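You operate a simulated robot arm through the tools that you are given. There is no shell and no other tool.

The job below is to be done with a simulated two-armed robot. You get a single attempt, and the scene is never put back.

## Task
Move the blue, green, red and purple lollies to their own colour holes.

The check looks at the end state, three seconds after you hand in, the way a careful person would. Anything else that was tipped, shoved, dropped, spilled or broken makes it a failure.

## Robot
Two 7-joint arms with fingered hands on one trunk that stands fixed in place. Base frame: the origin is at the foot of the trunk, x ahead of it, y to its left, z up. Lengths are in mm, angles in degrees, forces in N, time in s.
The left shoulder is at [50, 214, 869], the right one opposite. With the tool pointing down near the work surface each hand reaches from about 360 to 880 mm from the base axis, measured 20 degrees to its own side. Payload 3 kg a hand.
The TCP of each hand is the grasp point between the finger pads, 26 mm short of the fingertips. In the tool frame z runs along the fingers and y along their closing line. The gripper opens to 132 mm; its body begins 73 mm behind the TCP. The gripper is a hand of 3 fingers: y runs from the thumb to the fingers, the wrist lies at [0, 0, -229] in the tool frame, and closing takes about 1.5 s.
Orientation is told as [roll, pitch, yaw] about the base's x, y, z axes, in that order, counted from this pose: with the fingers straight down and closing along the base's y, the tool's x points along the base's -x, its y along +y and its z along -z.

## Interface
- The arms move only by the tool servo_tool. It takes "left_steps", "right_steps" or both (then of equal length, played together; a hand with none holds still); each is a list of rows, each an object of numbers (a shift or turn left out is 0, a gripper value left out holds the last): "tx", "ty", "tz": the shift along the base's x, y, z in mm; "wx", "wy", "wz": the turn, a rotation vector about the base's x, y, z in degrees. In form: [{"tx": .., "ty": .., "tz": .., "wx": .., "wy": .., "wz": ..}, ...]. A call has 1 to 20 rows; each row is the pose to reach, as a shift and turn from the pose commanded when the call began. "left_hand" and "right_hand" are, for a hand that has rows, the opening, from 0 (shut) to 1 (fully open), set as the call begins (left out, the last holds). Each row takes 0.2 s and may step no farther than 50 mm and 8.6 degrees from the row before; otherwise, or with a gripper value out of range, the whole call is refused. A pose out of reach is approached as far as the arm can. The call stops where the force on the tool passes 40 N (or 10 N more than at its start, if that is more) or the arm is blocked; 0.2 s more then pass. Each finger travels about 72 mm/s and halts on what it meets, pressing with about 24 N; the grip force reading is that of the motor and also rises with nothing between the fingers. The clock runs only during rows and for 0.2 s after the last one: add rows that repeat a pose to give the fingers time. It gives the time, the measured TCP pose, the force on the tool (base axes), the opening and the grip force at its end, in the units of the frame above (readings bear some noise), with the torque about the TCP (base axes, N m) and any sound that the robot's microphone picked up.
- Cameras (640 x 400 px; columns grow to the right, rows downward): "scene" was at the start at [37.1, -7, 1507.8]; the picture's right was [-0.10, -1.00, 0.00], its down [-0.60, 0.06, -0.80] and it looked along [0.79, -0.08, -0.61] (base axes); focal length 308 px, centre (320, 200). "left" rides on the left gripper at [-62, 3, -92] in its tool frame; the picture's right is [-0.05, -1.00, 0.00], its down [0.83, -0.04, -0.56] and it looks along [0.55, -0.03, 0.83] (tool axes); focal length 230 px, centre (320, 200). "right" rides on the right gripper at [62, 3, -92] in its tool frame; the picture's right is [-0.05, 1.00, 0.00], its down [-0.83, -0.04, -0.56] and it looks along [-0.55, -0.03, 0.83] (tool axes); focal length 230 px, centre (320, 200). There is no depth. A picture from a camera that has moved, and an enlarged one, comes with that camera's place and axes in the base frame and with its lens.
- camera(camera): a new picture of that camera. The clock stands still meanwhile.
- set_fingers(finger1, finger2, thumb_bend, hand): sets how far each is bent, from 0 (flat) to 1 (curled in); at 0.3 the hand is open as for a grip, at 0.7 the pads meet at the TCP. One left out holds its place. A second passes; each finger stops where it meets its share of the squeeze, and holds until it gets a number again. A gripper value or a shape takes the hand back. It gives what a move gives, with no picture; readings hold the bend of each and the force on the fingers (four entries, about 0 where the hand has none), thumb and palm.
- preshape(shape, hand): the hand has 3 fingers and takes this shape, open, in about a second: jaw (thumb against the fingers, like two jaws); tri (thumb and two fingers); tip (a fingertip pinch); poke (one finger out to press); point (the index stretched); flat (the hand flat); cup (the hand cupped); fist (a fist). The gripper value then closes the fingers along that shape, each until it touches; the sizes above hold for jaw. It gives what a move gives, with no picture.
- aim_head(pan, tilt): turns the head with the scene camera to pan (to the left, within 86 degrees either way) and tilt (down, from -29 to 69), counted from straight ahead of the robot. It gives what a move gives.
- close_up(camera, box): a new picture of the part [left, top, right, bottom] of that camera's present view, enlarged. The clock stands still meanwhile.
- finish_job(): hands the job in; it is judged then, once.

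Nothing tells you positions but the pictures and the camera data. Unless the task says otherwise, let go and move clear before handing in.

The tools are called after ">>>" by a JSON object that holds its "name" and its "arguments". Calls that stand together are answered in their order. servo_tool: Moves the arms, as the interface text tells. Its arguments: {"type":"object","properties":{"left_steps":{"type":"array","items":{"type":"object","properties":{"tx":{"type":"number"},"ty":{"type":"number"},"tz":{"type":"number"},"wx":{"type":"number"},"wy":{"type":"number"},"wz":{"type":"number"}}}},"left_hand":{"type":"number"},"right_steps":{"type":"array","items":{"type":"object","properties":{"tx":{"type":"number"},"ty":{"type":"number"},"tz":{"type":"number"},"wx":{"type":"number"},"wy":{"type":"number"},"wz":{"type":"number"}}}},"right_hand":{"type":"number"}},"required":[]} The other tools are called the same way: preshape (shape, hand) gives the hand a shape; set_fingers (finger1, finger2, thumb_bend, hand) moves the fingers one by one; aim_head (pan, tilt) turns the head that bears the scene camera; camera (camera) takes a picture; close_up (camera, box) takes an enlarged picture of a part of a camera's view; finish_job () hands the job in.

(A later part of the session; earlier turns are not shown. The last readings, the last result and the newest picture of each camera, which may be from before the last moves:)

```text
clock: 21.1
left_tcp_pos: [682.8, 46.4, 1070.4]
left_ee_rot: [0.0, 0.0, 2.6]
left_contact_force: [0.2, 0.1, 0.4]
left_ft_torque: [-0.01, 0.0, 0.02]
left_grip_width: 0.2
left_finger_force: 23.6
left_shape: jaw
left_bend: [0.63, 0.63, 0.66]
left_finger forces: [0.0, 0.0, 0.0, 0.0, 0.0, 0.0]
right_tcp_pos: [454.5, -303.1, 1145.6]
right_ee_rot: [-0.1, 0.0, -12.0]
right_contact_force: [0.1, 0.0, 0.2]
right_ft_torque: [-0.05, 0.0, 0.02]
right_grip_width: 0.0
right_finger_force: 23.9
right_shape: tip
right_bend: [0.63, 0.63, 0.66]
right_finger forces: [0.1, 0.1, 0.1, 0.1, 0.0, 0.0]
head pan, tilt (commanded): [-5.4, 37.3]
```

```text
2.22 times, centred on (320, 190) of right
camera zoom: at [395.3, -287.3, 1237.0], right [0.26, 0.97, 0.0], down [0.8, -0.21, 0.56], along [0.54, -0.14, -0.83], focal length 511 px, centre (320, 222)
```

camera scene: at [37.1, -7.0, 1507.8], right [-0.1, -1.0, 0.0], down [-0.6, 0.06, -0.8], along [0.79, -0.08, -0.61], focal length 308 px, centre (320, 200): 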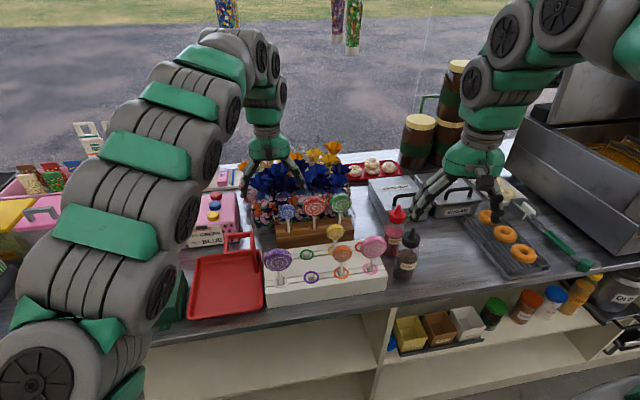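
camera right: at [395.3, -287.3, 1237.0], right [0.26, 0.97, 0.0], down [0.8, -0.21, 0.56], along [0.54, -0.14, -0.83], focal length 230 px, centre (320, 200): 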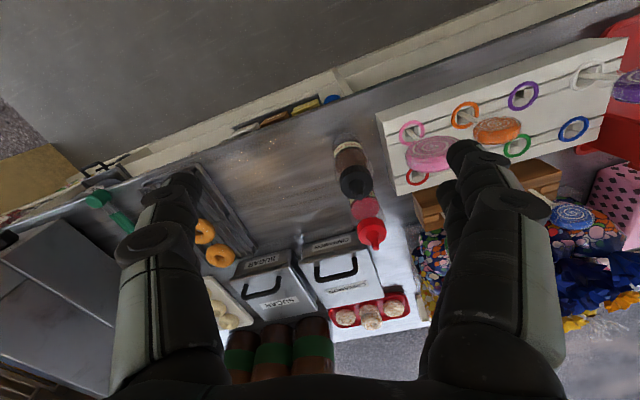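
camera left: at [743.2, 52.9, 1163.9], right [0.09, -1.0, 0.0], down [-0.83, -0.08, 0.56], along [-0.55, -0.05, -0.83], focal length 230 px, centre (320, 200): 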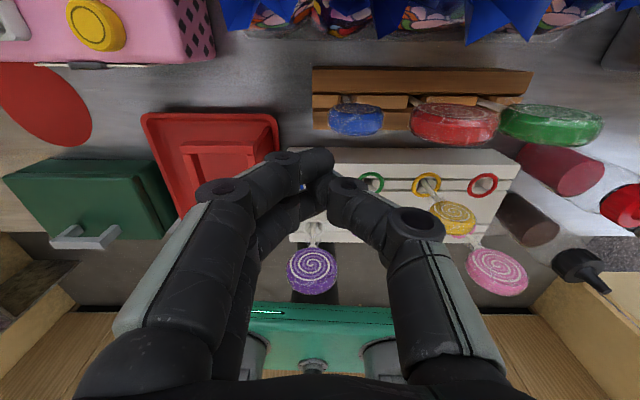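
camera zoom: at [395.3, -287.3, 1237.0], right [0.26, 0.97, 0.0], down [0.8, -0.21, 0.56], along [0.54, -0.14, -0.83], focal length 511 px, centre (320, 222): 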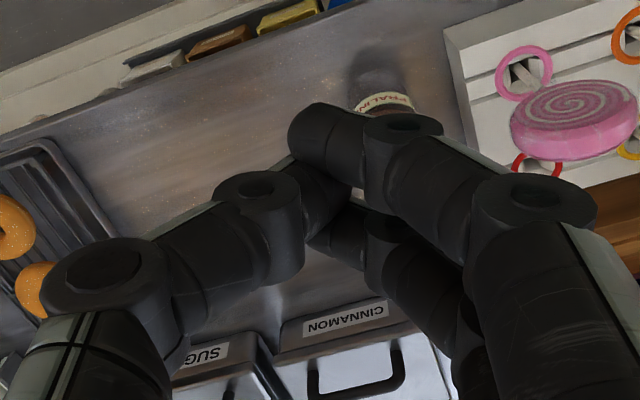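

The hand closes the same in both shapes. When nearly closed it is narrow, so I plan to pinch each stick under its head with a vertical right hand at yaw ≈ -27°, starting with purple because it stands free. First I'll move the left hand out of the way and bring the right hand above purple, open.

>>> {"name": "preshape", "arguments": {"shape": "jaw", "hand": "right"}}

>>> {"name": "servo_tool", "arguments": {"left_steps": [{"tx": -10, "ty": 15, "tz": 25}, {"tx": -35, "ty": 40, "tz": 40}, {"tx": -60, "ty": 70, "tz": 55}, {"tx": -85, "ty": 100, "tz": 70}, {"tx": -110, "ty": 130, "tz": 85}, {"tx": -140, "ty": 160, "tz": 100}, {"tx": -170, "ty": 190, "tz": 110}, {"tx": -200, "ty": 220, "tz": 120}, {"tx": -225, "ty": 250, "tz": 130}, {"tx": -250, "ty": 275, "tz": 130}], "right_steps": [{"tx": 0, "ty": 10, "tz": 0, "wz": -2}, {"tx": 0, "ty": 30, "tz": 0, "wz": -4}, {"tx": 5, "ty": 65, "tz": -5, "wz": -6}, {"tx": 10, "ty": 100, "tz": -10, "wz": -8}, {"tx": 20, "ty": 140, "tz": -20, "wz": -10}, {"tx": 30, "ty": 185, "tz": -30, "wz": -12}, {"tx": 40, "ty": 230, "tz": -40, "wz": -14}, {"tx": 48, "ty": 275, "tz": -50, "wz": -16}, {"tx": 54, "ty": 315, "tz": -60, "wz": -18}, {"tx": 58, "ty": 344, "tz": -70, "wz": -18}]}}

>>> {"name": "camera", "arguments": {"camera": "right"}}

>>> {"name": "camera", "arguments": {"camera": "scene"}}

```text
clock: 22.0
left_tcp_pos: [680.2, 47.7, 1070.9]
left_ee_rot: [0.1, 0.0, 2.5]
left_contact_force: [-0.3, -0.4, 0.7]
left_ft_torque: [0.02, 0.0, 0.01]
left_grip_width: 0.1
left_finger_force: 23.6
left_shape: jaw
left_bend: [0.63, 0.63, 0.66]
left_finger forces: [0.0, 0.0, 0.0, 0.1, 0.0, 0.0]
right_tcp_pos: [454.8, -303.4, 1145.7]
right_ee_rot: [-0.1, 0.0, -12.0]
right_contact_force: [0.2, -0.3, 0.4]
right_ft_torque: [-0.01, -0.01, -0.02]
right_grip_width: 131.8
right_finger_force: 0.1
right_shape: jaw
right_bend: [0.3, 0.3, 0.3]
right_finger forces: [0.1, 0.0, 0.0, 0.0, 0.0, 0.0]
head pan, tilt (commanded): [-5.4, 37.3]
```

```text
clock: 24.2
left_tcp_pos: [431.6, 323.9, 1200.2]
left_ee_rot: [0.0, 0.0, 2.3]
left_contact_force: [-0.2, 0.2, -0.3]
left_ft_torque: [0.01, 0.02, 0.01]
left_grip_width: 0.1
left_finger_force: 24.1
left_shape: jaw
left_bend: [0.63, 0.63, 0.66]
left_finger forces: [0.0, 0.0, 0.0, 0.0, 0.0, 0.0]
right_tcp_pos: [511.5, 40.8, 1075.1]
right_ee_rot: [0.0, 0.0, -30.0]
right_contact_force: [-0.6, 0.1, -0.1]
right_ft_torque: [-0.04, 0.0, -0.03]
right_grip_width: 132.0
right_finger_force: 0.1
right_shape: jaw
right_bend: [0.3, 0.3, 0.3]
right_finger forces: [0.0, 0.0, 0.0, 0.0, 0.1, 0.0]
head pan, tilt (commanded): [-5.4, 37.3]
```

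```text
taken
camera right: at [461.0, 74.2, 1166.8], right [0.54, 0.84, 0.0], down [0.7, -0.45, 0.55], along [0.46, -0.3, -0.83], focal length 230 px, centre (320, 200)
```

right: 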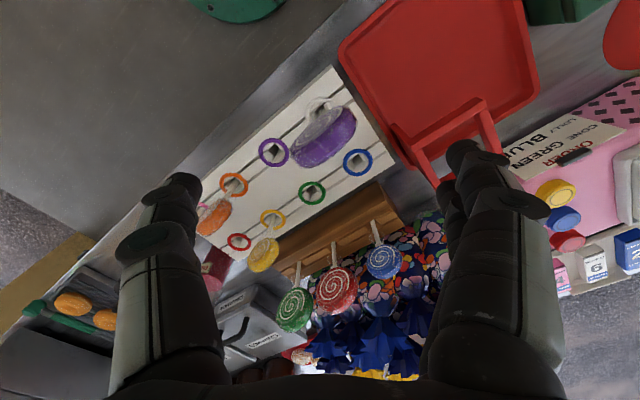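

```text
taken
camera scene: at [37.0, -7.0, 1507.8], right [-0.1, -1.0, 0.0], down [-0.6, 0.06, -0.8], along [0.79, -0.08, -0.61], focal length 308 px, centre (320, 200)
```

scene: 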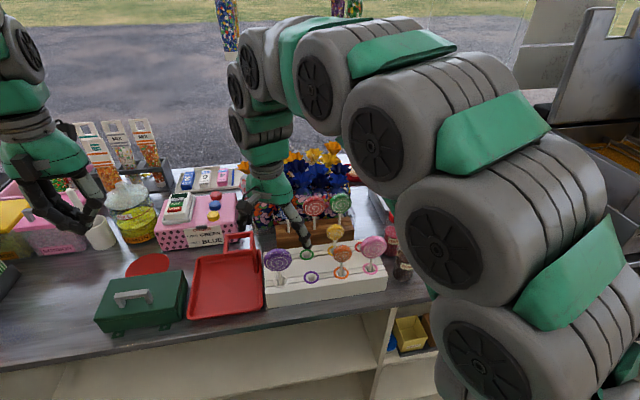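

The view matches my estimate for purple to about 3 mm. I'll narrow the hand to ~82 mm and descend partway to check centring around the purple head.

>>> {"name": "servo_tool", "arguments": {"right_steps": [{"tx": 1, "ty": 1}, {"tx": 1, "ty": 1}, {"tx": 1, "ty": 1}, {"tx": 1, "ty": 1, "tz": -20}, {"tx": 1, "ty": 1, "tz": -45}, {"tx": 1, "ty": 1, "tz": -45}], "right_hand": 0.64}}

>>> {"name": "camera", "arguments": {"camera": "right"}}

>>> {"name": "close_up", "arguments": {"camera": "scene", "box": [220, 160, 380, 300]}}

```text
clock: 25.6
left_tcp_pos: [431.5, 321.6, 1200.6]
left_ee_rot: [0.1, 0.0, 2.5]
left_contact_force: [-0.1, -1.2, 0.1]
left_ft_torque: [0.01, 0.0, -0.02]
left_grip_width: 0.0
left_finger_force: 23.4
left_shape: jaw
left_bend: [0.63, 0.63, 0.66]
left_finger forces: [0.1, 0.1, 0.1, 0.0, 0.0, 0.0]
right_tcp_pos: [514.2, 42.8, 1030.3]
right_ee_rot: [0.0, 0.0, -30.1]
right_contact_force: [0.4, 0.6, 0.8]
right_ft_torque: [-0.01, -0.01, -0.04]
right_grip_width: 84.5
right_finger_force: 0.1
right_shape: jaw
right_bend: [0.7, 0.7, 0.68]
right_finger forces: [0.0, 0.0, 0.1, 0.1, 0.1, 0.0]
head pan, tilt (commanded): [-5.4, 37.3]
```

```text
taken
camera right: at [461.7, 75.3, 1121.3], right [0.54, 0.84, 0.0], down [0.7, -0.45, 0.56], along [0.47, -0.3, -0.83], focal length 230 px, centre (320, 200)
```

right: 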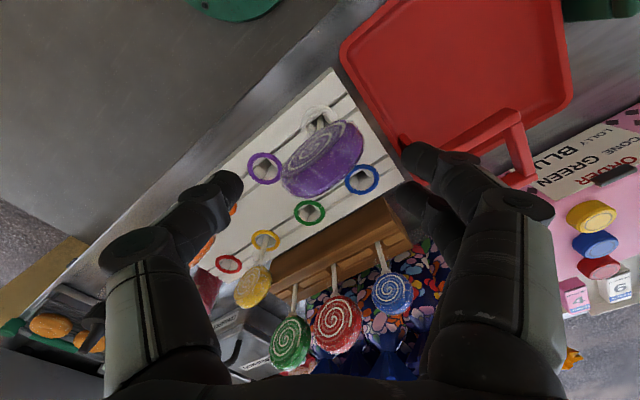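

```text
2.86 times, centred on (300, 230) of scene
camera zoom: at [37.1, -7.0, 1507.8], right [-0.1, -1.0, 0.0], down [-0.6, 0.06, -0.8], along [0.79, -0.08, -0.61], focal length 882 px, centre (377, 114)
```

zoom: 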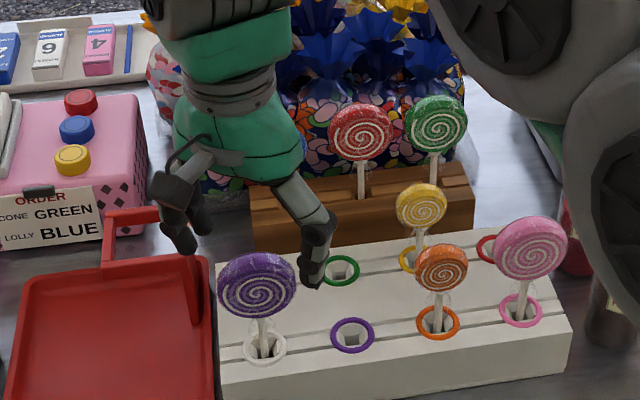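

>>> {"name": "close_up", "arguments": {"camera": "right", "box": [240, 80, 400, 210]}}

```text
3.08 times, centred on (320, 145) of right
camera zoom: at [461.7, 75.3, 1121.3], right [0.54, 0.84, 0.0], down [0.7, -0.45, 0.56], along [0.47, -0.3, -0.83], focal length 708 px, centre (320, 369)
```

zoom: 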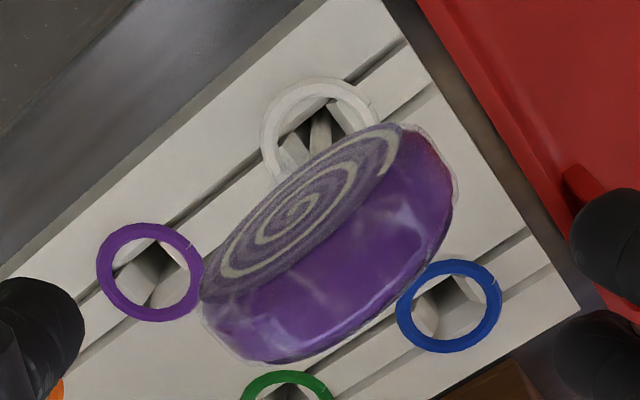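

The purple disc lies parallel to the row, and with the palm 73 mm behind the TCP a stick pinch is tight for this large head. Purple is close enough for a face grip at yaw ≈95°, which is sturdier, so I'll rise slightly and turn the right hand there.

>>> {"name": "servo_tool", "arguments": {"right_steps": [{"tz": 20, "wz": 8.4}, {"tz": 30, "wz": 16.8}, {"tz": 30, "wz": 25.2}, {"tz": 30, "wz": 33.6}, {"tz": 30, "wz": 42}, {"tz": 30, "wz": 50.4}, {"tz": 30, "wz": 58.8}, {"tz": 30, "wz": 67.2}, {"tz": 30, "wz": 75.6}, {"tz": 30, "wz": 84}, {"tz": 30, "wz": 92.4}, {"tz": 30, "wz": 100.8}, {"tz": 30, "wz": 109.2}, {"tz": 30, "wz": 117.6}, {"tz": 30, "wz": 125.5}, {"tz": 30, "wz": 125.5}], "right_hand": 0.5}}

>>> {"name": "camera", "arguments": {"camera": "right"}}

>>> {"name": "camera", "arguments": {"camera": "scene"}}

```text
clock: 29.0
left_tcp_pos: [431.8, 322.8, 1200.3]
left_ee_rot: [-0.1, 0.0, 2.5]
left_contact_force: [0.1, -0.2, -1.3]
left_ft_torque: [-0.04, -0.01, 0.01]
left_grip_width: 0.0
left_finger_force: 24.2
left_shape: jaw
left_bend: [0.63, 0.63, 0.66]
left_finger forces: [0.1, 0.1, 0.0, 0.0, 0.0, 0.0]
right_tcp_pos: [513.5, 42.1, 1060.8]
right_ee_rot: [0.0, 0.0, 95.6]
right_contact_force: [-0.1, 0.3, -0.4]
right_ft_torque: [0.0, 0.04, 0.04]
right_grip_width: 66.6
right_finger_force: 0.0
right_shape: jaw
right_bend: [0.73, 0.73, 0.7]
right_finger forces: [0.0, 0.1, 0.0, 0.1, 0.0, 0.0]
head pan, tilt (commanded): [-5.4, 37.3]
```

```text
taken
camera right: at [516.0, -20.0, 1151.7], right [-1.0, -0.05, 0.0], down [-0.04, 0.83, 0.56], along [-0.03, 0.55, -0.83], focal length 230 px, centre (320, 200)
```

right: 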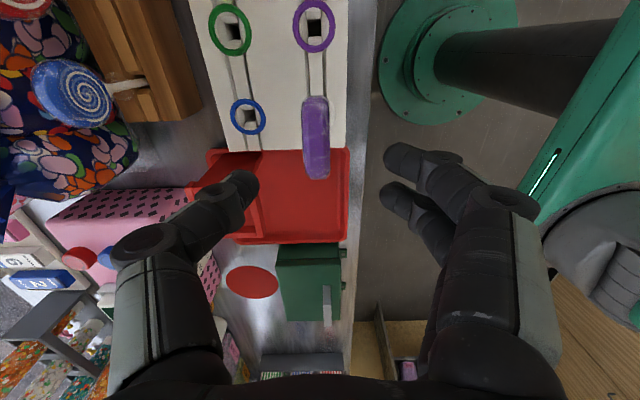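

```text
taken
camera scene: at [37.1, -7.0, 1507.8], right [-0.1, -1.0, 0.0], down [-0.6, 0.06, -0.8], along [0.79, -0.08, -0.61], focal length 308 px, centre (320, 200)
```

scene: 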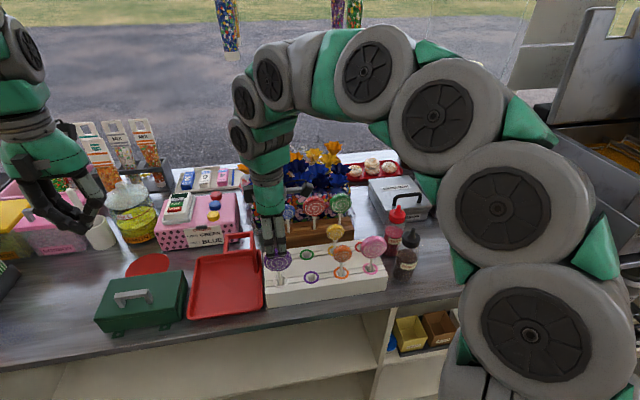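

The hand reached yaw 95.6° and purple stands edge-on between the thumb and fingers, about 3 mm towards +x. I'll correct that and descend so the fingertips meet the disc faces at mid-height.

>>> {"name": "servo_tool", "arguments": {"right_steps": [{"tx": 2.5, "tz": -20}, {"tx": 2.5, "tz": -40}, {"tx": 2.5, "tz": -58}, {"tx": 2.5, "tz": -72}, {"tx": 2.5, "tz": -76}, {"tx": 2.5, "tz": -76}]}}

>>> {"name": "camera", "arguments": {"camera": "right"}}

>>> {"name": "close_up", "arguments": {"camera": "scene", "box": [220, 180, 340, 300]}}

```text
clock: 30.4
left_tcp_pos: [432.1, 322.5, 1199.1]
left_ee_rot: [0.0, 0.0, 2.3]
left_contact_force: [0.7, 0.0, -0.1]
left_ft_torque: [0.01, 0.02, -0.01]
left_grip_width: 0.0
left_finger_force: 23.6
left_shape: jaw
left_bend: [0.63, 0.63, 0.66]
left_finger forces: [0.0, 0.0, 0.0, 0.1, 0.0, 0.0]
right_tcp_pos: [516.1, 42.2, 983.8]
right_ee_rot: [0.0, 0.0, 95.5]
right_contact_force: [0.1, 0.5, 0.0]
right_ft_torque: [0.0, 0.01, 0.02]
right_grip_width: 66.6
right_finger_force: 0.1
right_shape: jaw
right_bend: [0.73, 0.73, 0.7]
right_finger forces: [0.0, 0.0, 0.0, 0.0, 0.1, 0.0]
head pan, tilt (commanded): [-5.4, 37.3]
```

```text
taken
camera right: at [518.5, -20.0, 1075.5], right [-1.0, -0.04, 0.0], down [-0.04, 0.83, 0.56], along [-0.02, 0.55, -0.83], focal length 230 px, centre (320, 200)
```

right: 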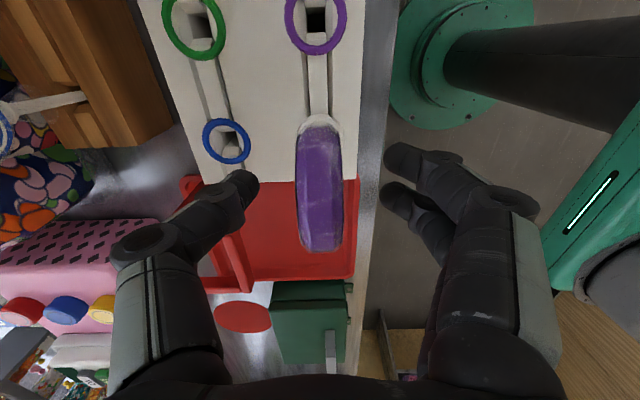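

```text
3.33 times, centred on (280, 240) of scene
camera zoom: at [37.1, -7.0, 1507.8], right [-0.1, -1.0, 0.0], down [-0.6, 0.06, -0.8], along [0.79, -0.08, -0.61], focal length 1028 px, centre (453, 67)
```

zoom: 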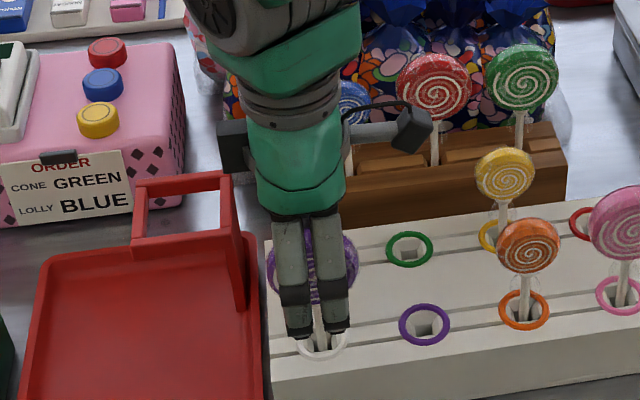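

Purple's disc is now centred between the thumb and fingers, with fingertips at mid-disc. Closing the grip.

>>> {"name": "servo_tool", "arguments": {"right_steps": [{"tz": 0}, {"tz": 0}, {"tz": 0}, {"tz": 0}, {"tz": 0}, {"tz": 0}, {"tz": 0}], "right_hand": 0.0}}

>>> {"name": "camera", "arguments": {"camera": "right"}}

>>> {"name": "close_up", "arguments": {"camera": "scene", "box": [220, 180, 340, 300]}}

```text
clock: 32.0
left_tcp_pos: [431.7, 323.0, 1200.9]
left_ee_rot: [0.0, 0.1, 2.6]
left_contact_force: [-0.5, -0.4, -0.2]
left_ft_torque: [-0.01, 0.01, 0.03]
left_grip_width: 0.0
left_finger_force: 24.0
left_shape: jaw
left_bend: [0.63, 0.63, 0.66]
left_finger forces: [0.0, 0.0, 0.1, 0.0, 0.0, 0.0]
right_tcp_pos: [516.5, 41.3, 984.1]
right_ee_rot: [0.0, 0.0, 95.4]
right_contact_force: [0.5, 0.1, 0.2]
right_ft_torque: [-0.03, -0.01, 0.03]
right_grip_width: 12.6
right_finger_force: 24.0
right_shape: jaw
right_bend: [0.72, 0.72, 0.7]
right_finger forces: [10.9, 10.6, 0.0, 0.0, 21.5, 0.0]
head pan, tilt (commanded): [-5.4, 37.3]
```

```text
taken
camera right: at [518.5, -20.0, 1075.6], right [-1.0, -0.04, 0.0], down [-0.04, 0.83, 0.56], along [-0.02, 0.55, -0.83], focal length 230 px, centre (320, 200)
```

right: 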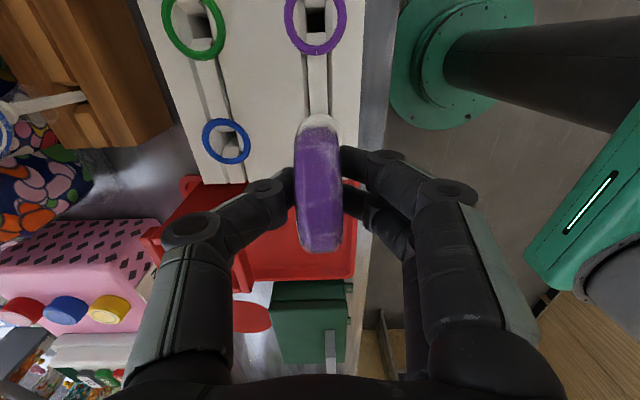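

```text
3.33 times, centred on (280, 240) of scene
camera zoom: at [37.1, -7.0, 1507.8], right [-0.1, -1.0, 0.0], down [-0.6, 0.06, -0.8], along [0.79, -0.08, -0.61], focal length 1028 px, centre (453, 67)
```

zoom: 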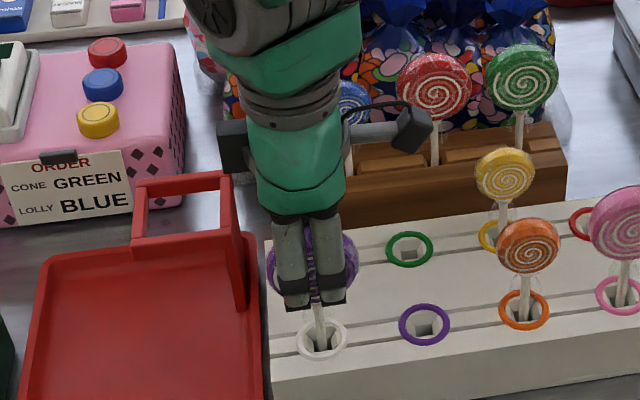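

A firm three-point grip (10.9/10.6/21.5 N). Lifting straight up, gently at first.

>>> {"name": "servo_tool", "arguments": {"right_steps": [{"tz": 8}, {"tz": 18}, {"tz": 30}, {"tz": 45}, {"tz": 60}, {"tz": 75}, {"tz": 75}]}}

>>> {"name": "camera", "arguments": {"camera": "right"}}

>>> {"name": "close_up", "arguments": {"camera": "scene", "box": [220, 160, 360, 300]}}

```text
clock: 33.6
left_tcp_pos: [430.6, 323.2, 1201.4]
left_ee_rot: [0.0, 0.0, 2.4]
left_contact_force: [0.0, 0.0, 0.3]
left_ft_torque: [-0.02, 0.05, -0.01]
left_grip_width: 0.2
left_finger_force: 24.2
left_shape: jaw
left_bend: [0.63, 0.63, 0.66]
left_finger forces: [0.0, 0.0, 0.0, 0.0, 0.0, 0.1]
right_tcp_pos: [516.8, 43.4, 1058.3]
right_ee_rot: [0.0, 0.0, 95.5]
right_contact_force: [0.8, 0.5, -0.4]
right_ft_torque: [0.0, 0.0, 0.02]
right_grip_width: 12.8
right_finger_force: 24.5
right_shape: jaw
right_bend: [0.72, 0.72, 0.7]
right_finger forces: [10.8, 10.7, 0.0, 0.1, 21.5, 0.0]
head pan, tilt (commanded): [-5.4, 37.3]
```

```text
taken
camera right: at [518.7, -19.8, 1150.7], right [-1.0, -0.04, 0.0], down [-0.04, 0.83, 0.56], along [-0.03, 0.55, -0.83], focal length 230 px, centre (320, 200)
```

right: 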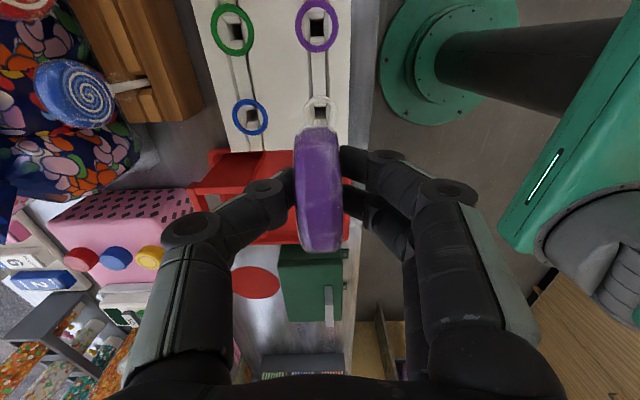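

```text
2.86 times, centred on (290, 230) of scene
camera zoom: at [37.1, -7.0, 1507.8], right [-0.1, -1.0, 0.0], down [-0.6, 0.06, -0.8], along [0.79, -0.08, -0.61], focal length 882 px, centre (406, 114)
```

zoom: 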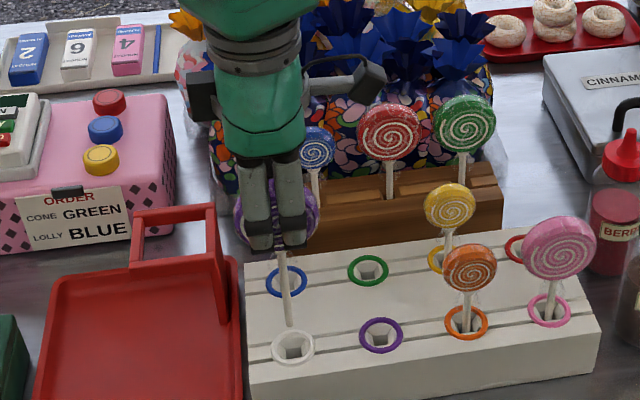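

Purple is out and hanging vertically, with the stick's end about 25 mm above the rack top. To see the stick's x-position over the hole, I'll bring the left hand's camera to a side view from the left, well clear of the right hand.

>>> {"name": "servo_tool", "arguments": {"left_steps": [{"tx": 8, "ty": -10, "tz": -10, "wz": 7.5}, {"tx": 16, "ty": -20, "tz": -20, "wz": 15}, {"tx": 24, "ty": -30, "tz": -35, "wz": 22.5}, {"tx": 32, "ty": -40, "tz": -50, "wz": 30}, {"tx": 40, "ty": -50, "tz": -65, "wz": 37.5}, {"tx": 48, "ty": -60, "tz": -80, "wz": 45}, {"tx": 56, "ty": -70, "tz": -95, "wz": 52.5}, {"tx": 64, "ty": -80, "tz": -110, "wz": 60}, {"tx": 72, "ty": -90, "tz": -125, "wz": 67.5}, {"tx": 80, "ty": -100, "tz": -140, "wz": 75}, {"tx": 86, "ty": -110, "tz": -150, "wz": 82.5}, {"tx": 86, "ty": -110, "tz": -150, "wz": 87}, {"tx": 86, "ty": -110, "tz": -150, "wz": 87}], "left_hand": 1.0}}

>>> {"name": "camera", "arguments": {"camera": "left"}}

```text
clock: 36.4
left_tcp_pos: [518.2, 212.3, 1049.8]
left_ee_rot: [0.0, 0.0, 89.6]
left_contact_force: [0.7, 0.1, 0.4]
left_ft_torque: [0.01, 0.0, -0.01]
left_grip_width: 131.8
left_finger_force: 0.1
left_shape: jaw
left_bend: [0.3, 0.3, 0.3]
left_finger forces: [0.1, 0.0, 0.0, 0.0, 0.0, 0.1]
right_tcp_pos: [517.0, 41.9, 1058.7]
right_ee_rot: [0.0, 0.1, 95.6]
right_contact_force: [0.1, 0.4, -0.5]
right_ft_torque: [-0.02, 0.0, 0.01]
right_grip_width: 12.7
right_finger_force: 24.2
right_shape: jaw
right_bend: [0.72, 0.72, 0.7]
right_finger forces: [10.8, 10.8, 0.0, 0.0, 21.5, 0.0]
head pan, tilt (commanded): [-5.4, 37.3]
```

```text
taken
camera left: at [515.6, 273.7, 1143.7], right [1.0, 0.04, 0.0], down [0.04, -0.83, 0.56], along [0.02, -0.55, -0.83], focal length 230 px, centre (320, 200)
```

left: 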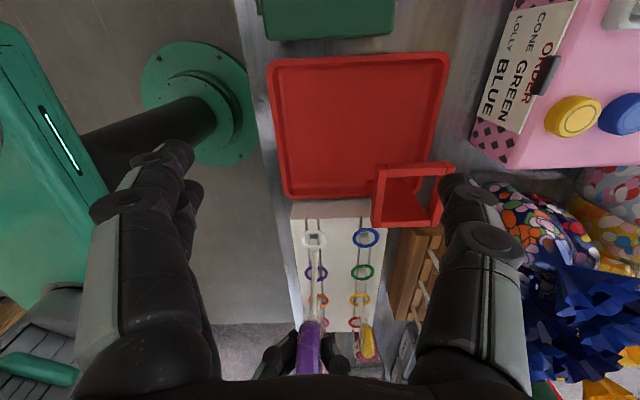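

>>> {"name": "close_up", "arguments": {"camera": "left", "box": [260, 215, 400, 345]}}

```text
3.08 times, centred on (330, 280) of left
camera zoom: at [515.6, 273.7, 1143.7], right [1.0, 0.04, 0.0], down [0.04, -0.83, 0.56], along [0.02, -0.55, -0.83], focal length 708 px, centre (289, -46)
```

zoom: 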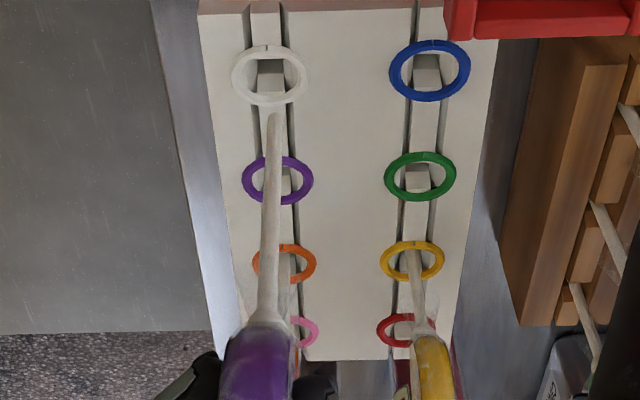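

The side view shows the stick's end clearly; compared with the rings in the same picture it needs about +3.6 mm in x and −76.3 mm in y to sit over the purple hole. I'll shift there and check again before lowering.

>>> {"name": "servo_tool", "arguments": {"right_steps": [{"tx": 1.2, "ty": -25}, {"tx": 2.4, "ty": -50}, {"tx": 3.6, "ty": -70}, {"tx": 3.6, "ty": -76.3}, {"tx": 3.6, "ty": -76.3}]}}

>>> {"name": "close_up", "arguments": {"camera": "left", "box": [260, 215, 400, 345]}}

>>> {"name": "close_up", "arguments": {"camera": "scene", "box": [260, 200, 380, 310]}}

```text
clock: 37.6
left_tcp_pos: [518.2, 212.4, 1051.7]
left_ee_rot: [0.0, 0.0, 89.4]
left_contact_force: [0.1, -0.1, -0.5]
left_ft_torque: [0.01, -0.03, 0.01]
left_grip_width: 131.9
left_finger_force: 0.1
left_shape: jaw
left_bend: [0.3, 0.3, 0.3]
left_finger forces: [0.1, 0.0, 0.0, 0.0, 0.0, 0.0]
right_tcp_pos: [518.9, -34.4, 1059.8]
right_ee_rot: [-0.1, 0.0, 95.5]
right_contact_force: [0.8, -0.5, -0.3]
right_ft_torque: [0.01, -0.01, 0.01]
right_grip_width: 12.8
right_finger_force: 23.8
right_shape: jaw
right_bend: [0.72, 0.72, 0.7]
right_finger forces: [10.7, 10.6, 0.0, 0.1, 21.5, 0.0]
head pan, tilt (commanded): [-5.4, 37.3]
```

```text
3.08 times, centred on (330, 280) of left
camera zoom: at [515.6, 273.7, 1143.7], right [1.0, 0.04, 0.0], down [0.04, -0.83, 0.56], along [0.02, -0.55, -0.83], focal length 708 px, centre (289, -46)
```

zoom: 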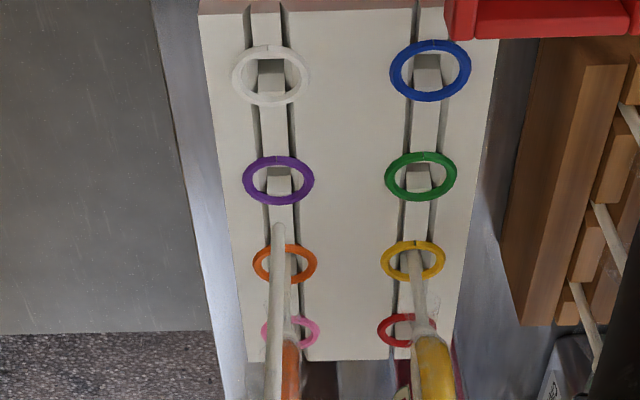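

```text
3.64 times, centred on (320, 255) of scene
camera zoom: at [37.1, -7.0, 1507.8], right [-0.1, -1.0, 0.0], down [-0.6, 0.06, -0.8], along [0.79, -0.08, -0.61], focal length 1122 px, centre (320, 0)
```

zoom: 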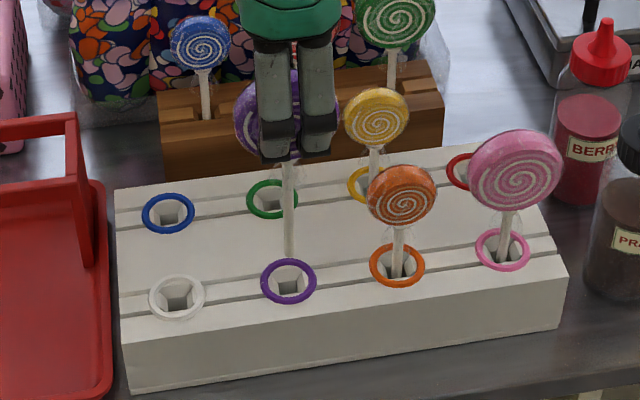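

Both views agree that the stick's end is within about 1 mm of the purple hole's axis. Lowering in stages while watching the force.

>>> {"name": "servo_tool", "arguments": {"right_steps": [{"ty": 0.5, "tz": -10}, {"ty": 0.5, "tz": -20}, {"ty": 0.5, "tz": -28}, {"ty": 0.5, "tz": -34}, {"ty": 0.5, "tz": -38}]}}

>>> {"name": "close_up", "arguments": {"camera": "left", "box": [260, 215, 400, 345]}}

>>> {"name": "close_up", "arguments": {"camera": "scene", "box": [260, 200, 380, 310]}}

```text
clock: 38.8
left_tcp_pos: [518.5, 211.9, 1050.8]
left_ee_rot: [0.0, 0.0, 89.3]
left_contact_force: [-0.2, -0.5, 0.3]
left_ft_torque: [0.0, 0.01, -0.02]
left_grip_width: 131.7
left_finger_force: 0.0
left_shape: jaw
left_bend: [0.3, 0.3, 0.3]
left_finger forces: [0.1, 0.0, 0.0, 0.1, 0.0, 0.1]
right_tcp_pos: [519.9, -33.4, 1020.9]
right_ee_rot: [0.0, 0.0, 95.5]
right_contact_force: [0.0, 0.7, -1.1]
right_ft_torque: [-0.01, 0.01, -0.01]
right_grip_width: 12.5
right_finger_force: 24.0
right_shape: jaw
right_bend: [0.72, 0.72, 0.7]
right_finger forces: [10.8, 10.8, 0.0, 0.0, 21.5, 0.0]
head pan, tilt (commanded): [-5.4, 37.3]
```

```text
3.08 times, centred on (330, 280) of left
camera zoom: at [515.6, 273.7, 1143.8], right [1.0, 0.04, 0.0], down [0.04, -0.83, 0.56], along [0.02, -0.55, -0.83], focal length 708 px, centre (289, -46)
```

zoom: 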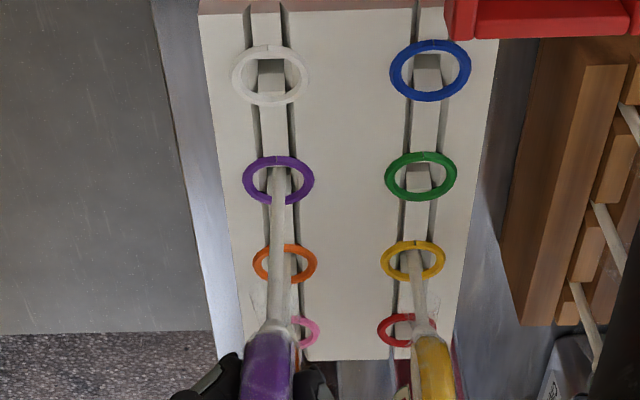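

```text
3.64 times, centred on (320, 255) of scene
camera zoom: at [37.1, -7.0, 1507.8], right [-0.1, -1.0, 0.0], down [-0.6, 0.06, -0.8], along [0.79, -0.08, -0.61], focal length 1122 px, centre (320, 0)
```

zoom: 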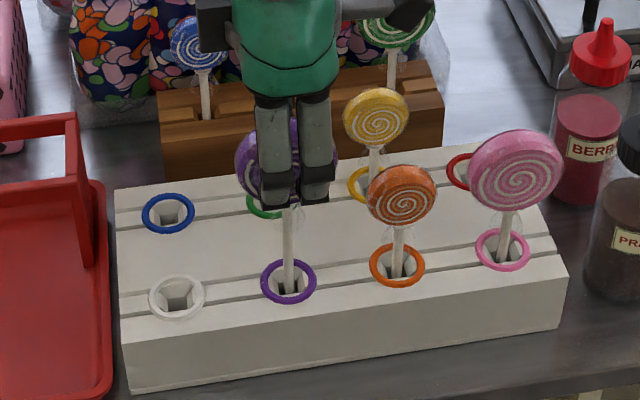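

The stick's end is entering the purple hole with no contact force. Lowering the rest of the way to the original grip height.

>>> {"name": "servo_tool", "arguments": {"right_steps": [{"tz": -10}, {"tz": -20}, {"tz": -28}, {"tz": -33}, {"tz": -35}]}}

>>> {"name": "close_up", "arguments": {"camera": "scene", "box": [260, 200, 380, 310]}}

```text
clock: 40.0
left_tcp_pos: [517.9, 212.3, 1050.3]
left_ee_rot: [0.0, -0.1, 89.4]
left_contact_force: [-0.1, 1.2, -0.4]
left_ft_torque: [0.0, -0.01, -0.01]
left_grip_width: 131.9
left_finger_force: 0.0
left_shape: jaw
left_bend: [0.3, 0.3, 0.3]
left_finger forces: [0.0, 0.1, 0.0, 0.1, 0.0, 0.0]
right_tcp_pos: [519.3, -32.5, 987.5]
right_ee_rot: [0.1, 0.0, 95.6]
right_contact_force: [0.8, -0.4, -0.2]
right_ft_torque: [0.04, 0.0, 0.0]
right_grip_width: 12.5
right_finger_force: 24.3
right_shape: jaw
right_bend: [0.72, 0.72, 0.7]
right_finger forces: [10.7, 10.8, 0.0, 0.0, 21.5, 0.0]
head pan, tilt (commanded): [-5.4, 37.3]
```

```text
3.64 times, centred on (320, 255) of scene
camera zoom: at [37.1, -7.0, 1507.8], right [-0.1, -1.0, 0.0], down [-0.6, 0.06, -0.8], along [0.79, -0.08, -0.61], focal length 1122 px, centre (320, 0)
```

zoom: 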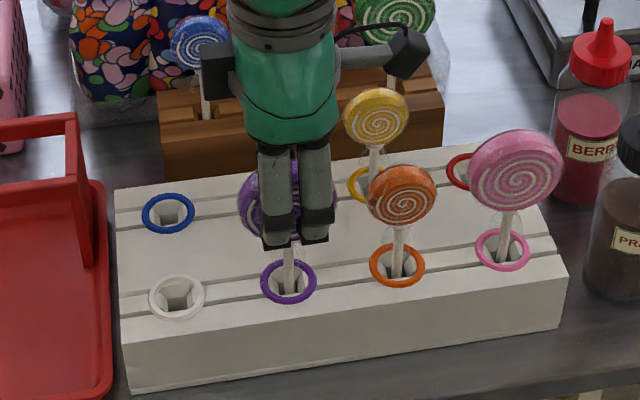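

Inserted with no resistance. I'll lower the last 2 mm, then open the fingers to release.

>>> {"name": "servo_tool", "arguments": {"right_steps": [{"tz": -1.5}, {"tz": -2.5}, {"tz": -2.5}]}}

>>> {"name": "servo_tool", "arguments": {"right_steps": [{"tz": 0}, {"tz": 0}, {"tz": 0}, {"tz": 0}], "right_hand": 0.5}}

>>> {"name": "camera", "arguments": {"camera": "right"}}

>>> {"name": "close_up", "arguments": {"camera": "left", "box": [260, 215, 400, 345]}}

```text
clock: 40.8
left_tcp_pos: [517.6, 212.5, 1051.4]
left_ee_rot: [0.0, -0.1, 89.6]
left_contact_force: [-1.0, 0.3, -0.2]
left_ft_torque: [0.03, 0.01, 0.03]
left_grip_width: 132.0
left_finger_force: 0.0
left_shape: jaw
left_bend: [0.3, 0.3, 0.3]
left_finger forces: [0.0, 0.1, 0.0, 0.1, 0.0, 0.0]
right_tcp_pos: [519.7, -34.2, 984.4]
right_ee_rot: [0.1, -0.1, 95.5]
right_contact_force: [0.1, 1.4, 0.3]
right_ft_torque: [-0.01, -0.02, 0.0]
right_grip_width: 12.6
right_finger_force: 23.9
right_shape: jaw
right_bend: [0.72, 0.72, 0.7]
right_finger forces: [10.9, 10.9, 0.1, 0.0, 21.6, 0.0]
head pan, tilt (commanded): [-5.4, 37.3]
```

```text
clock: 41.8
left_tcp_pos: [517.8, 212.6, 1051.6]
left_ee_rot: [0.0, 0.0, 89.5]
left_contact_force: [-0.4, 0.1, 0.7]
left_ft_torque: [-0.01, 0.02, -0.04]
left_grip_width: 132.0
left_finger_force: 0.1
left_shape: jaw
left_bend: [0.3, 0.3, 0.3]
left_finger forces: [0.0, 0.0, 0.0, 0.0, 0.0, 0.0]
right_tcp_pos: [518.8, -32.2, 983.5]
right_ee_rot: [0.0, 0.0, 95.4]
right_contact_force: [0.3, 0.5, 0.6]
right_ft_torque: [0.02, -0.01, 0.04]
right_grip_width: 65.4
right_finger_force: 0.1
right_shape: jaw
right_bend: [0.73, 0.73, 0.7]
right_finger forces: [0.0, 0.0, 0.0, 0.1, 0.0, 0.0]
head pan, tilt (commanded): [-5.4, 37.3]
```

```text
taken
camera right: at [521.8, -95.4, 1075.0], right [-1.0, -0.04, 0.0], down [-0.04, 0.83, 0.56], along [-0.02, 0.55, -0.83], focal length 230 px, centre (320, 200)
```

right: 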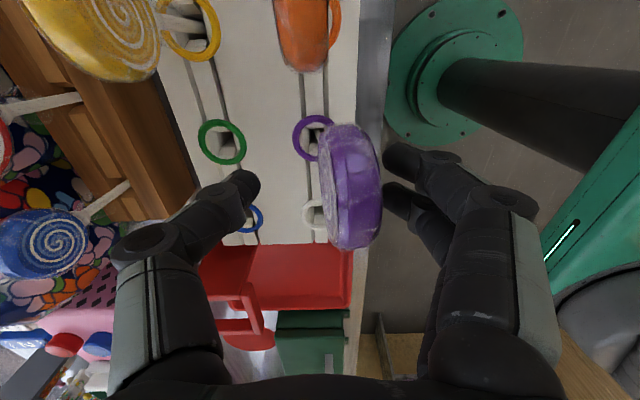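

```text
3.08 times, centred on (330, 280) of left
camera zoom: at [515.6, 273.7, 1143.8], right [1.0, 0.04, 0.0], down [0.04, -0.83, 0.56], along [0.02, -0.55, -0.83], focal length 708 px, centre (289, -46)
```

zoom: 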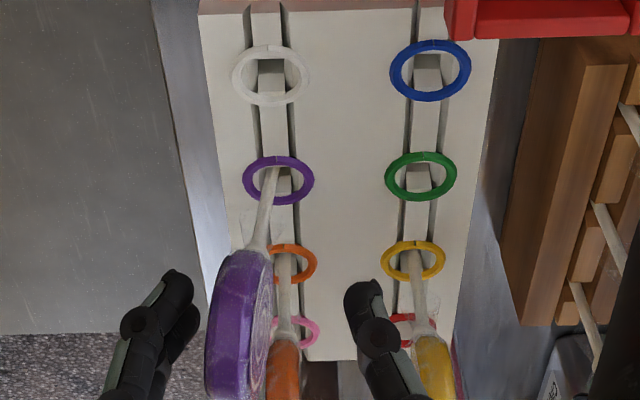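

Purple is in its hole but tipped towards the robot after release, since the hole is loose. I'll look closer before deciding how to straighten it.

>>> {"name": "close_up", "arguments": {"camera": "scene", "box": [260, 200, 380, 310]}}

>>> {"name": "close_up", "arguments": {"camera": "right", "box": [260, 80, 420, 270]}}

```text
3.64 times, centred on (320, 255) of scene
camera zoom: at [37.1, -7.0, 1507.8], right [-0.1, -1.0, 0.0], down [-0.6, 0.06, -0.8], along [0.79, -0.08, -0.61], focal length 1122 px, centre (320, 0)
```

zoom: 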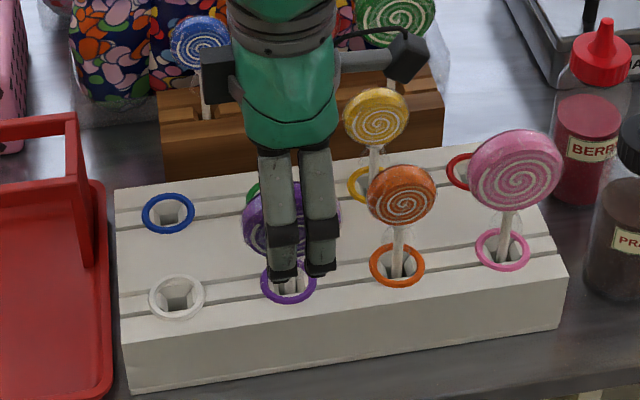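

```text
2.11 times, centred on (340, 175) of right
camera zoom: at [521.8, -95.4, 1075.0], right [-1.0, -0.04, 0.0], down [-0.04, 0.83, 0.56], along [-0.02, 0.55, -0.83], focal length 484 px, centre (278, 253)
```

zoom: 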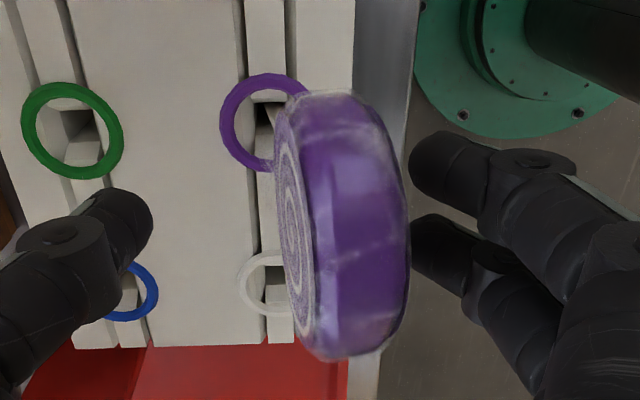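

The head has tipped back towards the near fingers. I'll close again to push it upright, then set the stick square on the hole's floor before letting go.

>>> {"name": "servo_tool", "arguments": {"right_steps": [{"tz": 0}, {"tz": 0}, {"tz": 0}, {"tz": 0}, {"tz": 0}, {"tz": 0}], "right_hand": 0.0}}

>>> {"name": "close_up", "arguments": {"camera": "left", "box": [260, 215, 400, 345]}}

>>> {"name": "close_up", "arguments": {"camera": "scene", "box": [260, 200, 380, 310]}}

```text
clock: 43.2
left_tcp_pos: [517.3, 212.4, 1050.0]
left_ee_rot: [0.0, 0.0, 89.5]
left_contact_force: [0.3, -0.7, 0.1]
left_ft_torque: [0.02, 0.02, 0.02]
left_grip_width: 131.8
left_finger_force: 0.0
left_shape: jaw
left_bend: [0.3, 0.3, 0.3]
left_finger forces: [0.0, 0.1, 0.1, 0.0, 0.1, 0.0]
right_tcp_pos: [519.8, -33.0, 984.6]
right_ee_rot: [0.0, 0.1, 95.5]
right_contact_force: [0.1, 0.5, -1.0]
right_ft_torque: [0.0, 0.0, 0.01]
right_grip_width: 12.9
right_finger_force: 24.1
right_shape: jaw
right_bend: [0.72, 0.72, 0.7]
right_finger forces: [10.7, 10.7, 0.0, 0.0, 21.5, 0.0]
head pan, tilt (commanded): [-5.4, 37.3]
```

```text
3.08 times, centred on (330, 280) of left
camera zoom: at [515.6, 273.8, 1143.8], right [1.0, 0.04, 0.0], down [0.04, -0.83, 0.56], along [0.02, -0.55, -0.83], focal length 708 px, centre (289, -46)
```

zoom: 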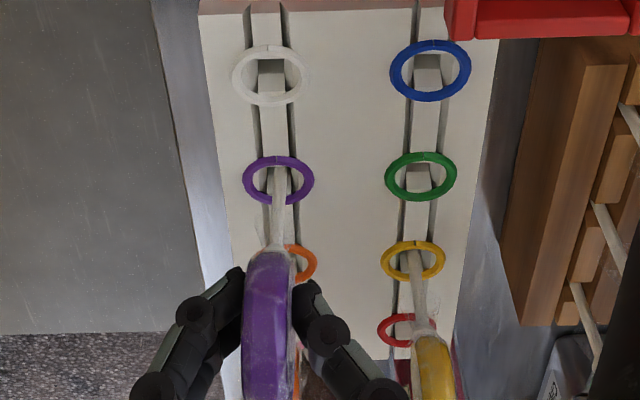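

```text
3.64 times, centred on (320, 255) of scene
camera zoom: at [37.1, -7.0, 1507.8], right [-0.1, -1.0, 0.0], down [-0.6, 0.06, -0.8], along [0.79, -0.08, -0.61], focal length 1122 px, centre (320, 0)
```

zoom: 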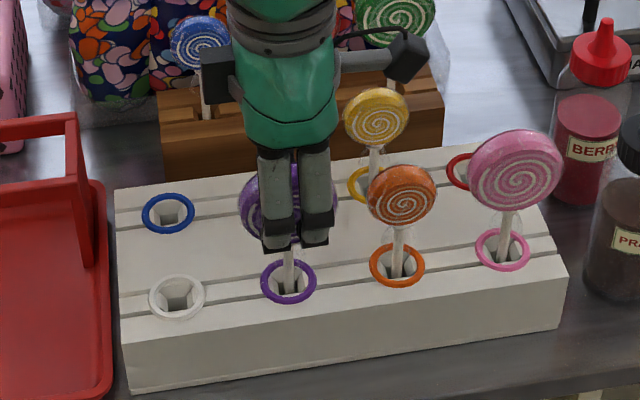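

>>> {"name": "close_up", "arguments": {"camera": "scene", "box": [322, 262, 352, 286]}}

>>> {"name": "close_up", "arguments": {"camera": "scene", "box": [318, 240, 368, 290]}}

>>> {"name": "close_up", "arguments": {"camera": "left", "box": [300, 250, 350, 310]}}

```text
16.00 times, centred on (337, 274) of scene
camera zoom: at [37.1, -7.0, 1507.8], right [-0.1, -1.0, 0.0], down [-0.6, 0.06, -0.8], along [0.79, -0.08, -0.61], focal length 4937 px, centre (48, -984)
```

zoom: 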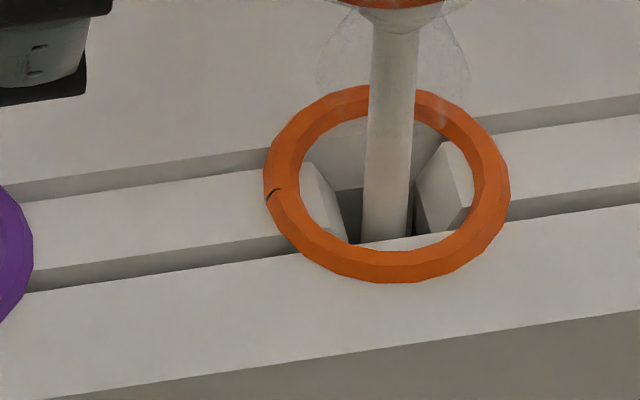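

```text
8.00 times, centred on (343, 265) of scene
camera zoom: at [37.1, -7.0, 1507.8], right [-0.1, -1.0, 0.0], down [-0.6, 0.06, -0.8], along [0.79, -0.08, -0.61], focal length 2468 px, centre (136, -320)
```

zoom: 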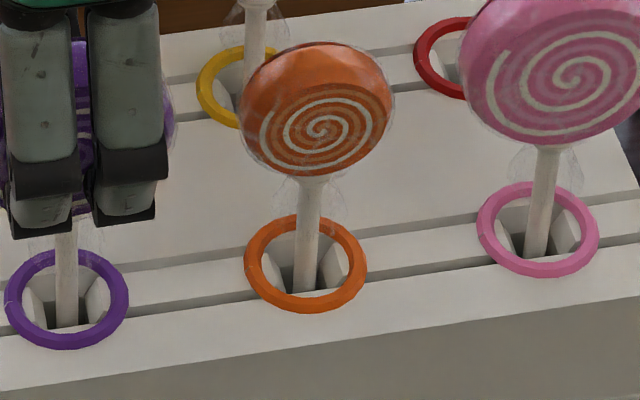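

```text
6.67 times, centred on (325, 280) of left
camera zoom: at [515.6, 273.8, 1143.8], right [1.0, 0.04, 0.0], down [0.04, -0.83, 0.56], along [0.02, -0.55, -0.83], focal length 1534 px, centre (287, -333)
```

zoom: 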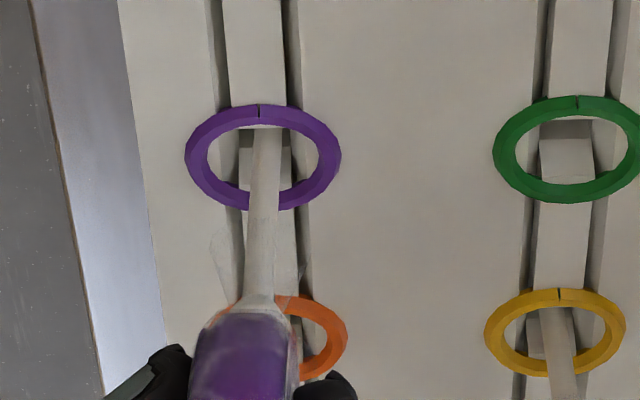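

>>> {"name": "close_up", "arguments": {"camera": "left", "box": [308, 266, 340, 298]}}

>>> {"name": "close_up", "arguments": {"camera": "scene", "box": [312, 262, 340, 284]}}

```text
12.50 times, centred on (324, 282) of left
camera zoom: at [515.6, 273.8, 1143.8], right [1.0, 0.04, 0.0], down [0.04, -0.83, 0.56], along [0.02, -0.55, -0.83], focal length 2876 px, centre (270, -825)
```

zoom: 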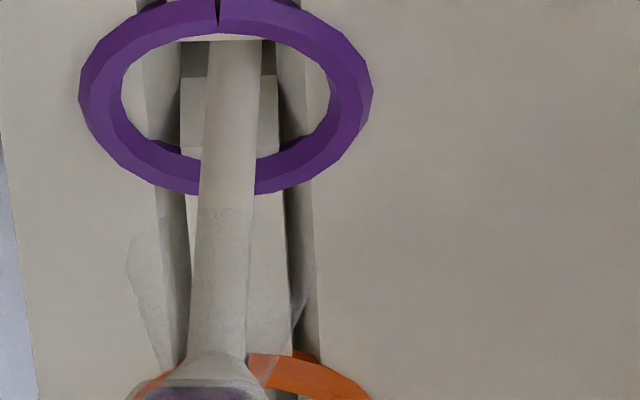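

```text
16.00 times, centred on (326, 273) of scene
camera zoom: at [37.1, -7.0, 1507.8], right [-0.1, -1.0, 0.0], down [-0.6, 0.06, -0.8], along [0.79, -0.08, -0.61], focal length 4937 px, centre (224, -968)
```

zoom: 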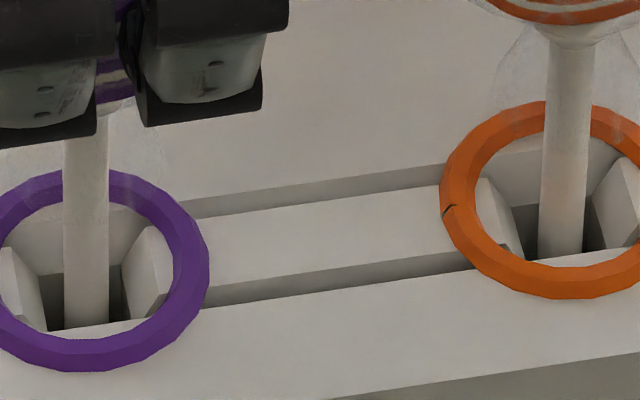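

Measured against the vertical, the stick leans about 2.2° in x and 1.2° in y in the grip, which explains the tipping. I'll rotate the hand slightly to make it vertical, keeping its foot centred in the hole.

>>> {"name": "servo_tool", "arguments": {"right_steps": [{"tx": 1.2, "ty": 0.6, "wy": 1.1, "wx": -0.6}, {"tx": 2.3, "ty": 1.3, "wy": 2.2, "wx": -1.2}, {"tx": 2.3, "ty": 1.3, "wy": 2.2, "wx": -1.2}]}}

>>> {"name": "close_up", "arguments": {"camera": "left", "box": [308, 266, 340, 298]}}

>>> {"name": "close_up", "arguments": {"camera": "scene", "box": [312, 262, 340, 284]}}

```text
clock: 44.0
left_tcp_pos: [518.9, 211.8, 1051.1]
left_ee_rot: [0.0, 0.0, 89.3]
left_contact_force: [1.2, 0.3, 0.0]
left_ft_torque: [0.02, 0.0, 0.0]
left_grip_width: 131.7
left_finger_force: 0.1
left_shape: jaw
left_bend: [0.3, 0.3, 0.3]
left_finger forces: [0.1, 0.0, 0.0, 0.0, 0.0, 0.0]
right_tcp_pos: [523.0, -30.9, 983.3]
right_ee_rot: [2.3, 1.0, 95.6]
right_contact_force: [-0.2, -0.8, 0.1]
right_ft_torque: [0.01, 0.01, 0.01]
right_grip_width: 12.7
right_finger_force: 24.3
right_shape: jaw
right_bend: [0.72, 0.72, 0.7]
right_finger forces: [10.7, 10.7, 0.1, 0.0, 21.5, 0.0]
head pan, tilt (commanded): [-5.4, 37.3]
```

```text
12.50 times, centred on (324, 282) of left
camera zoom: at [515.6, 273.7, 1143.8], right [1.0, 0.04, 0.0], down [0.04, -0.83, 0.56], along [0.02, -0.55, -0.83], focal length 2876 px, centre (270, -825)
```

zoom: 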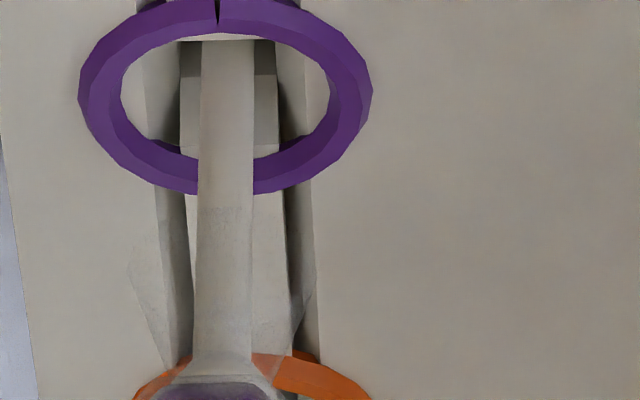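

```text
16.00 times, centred on (326, 273) of scene
camera zoom: at [37.1, -7.0, 1507.8], right [-0.1, -1.0, 0.0], down [-0.6, 0.06, -0.8], along [0.79, -0.08, -0.61], focal length 4937 px, centre (224, -968)
```

zoom: 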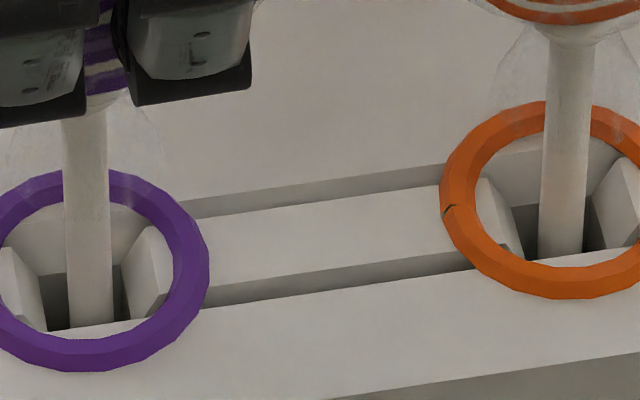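

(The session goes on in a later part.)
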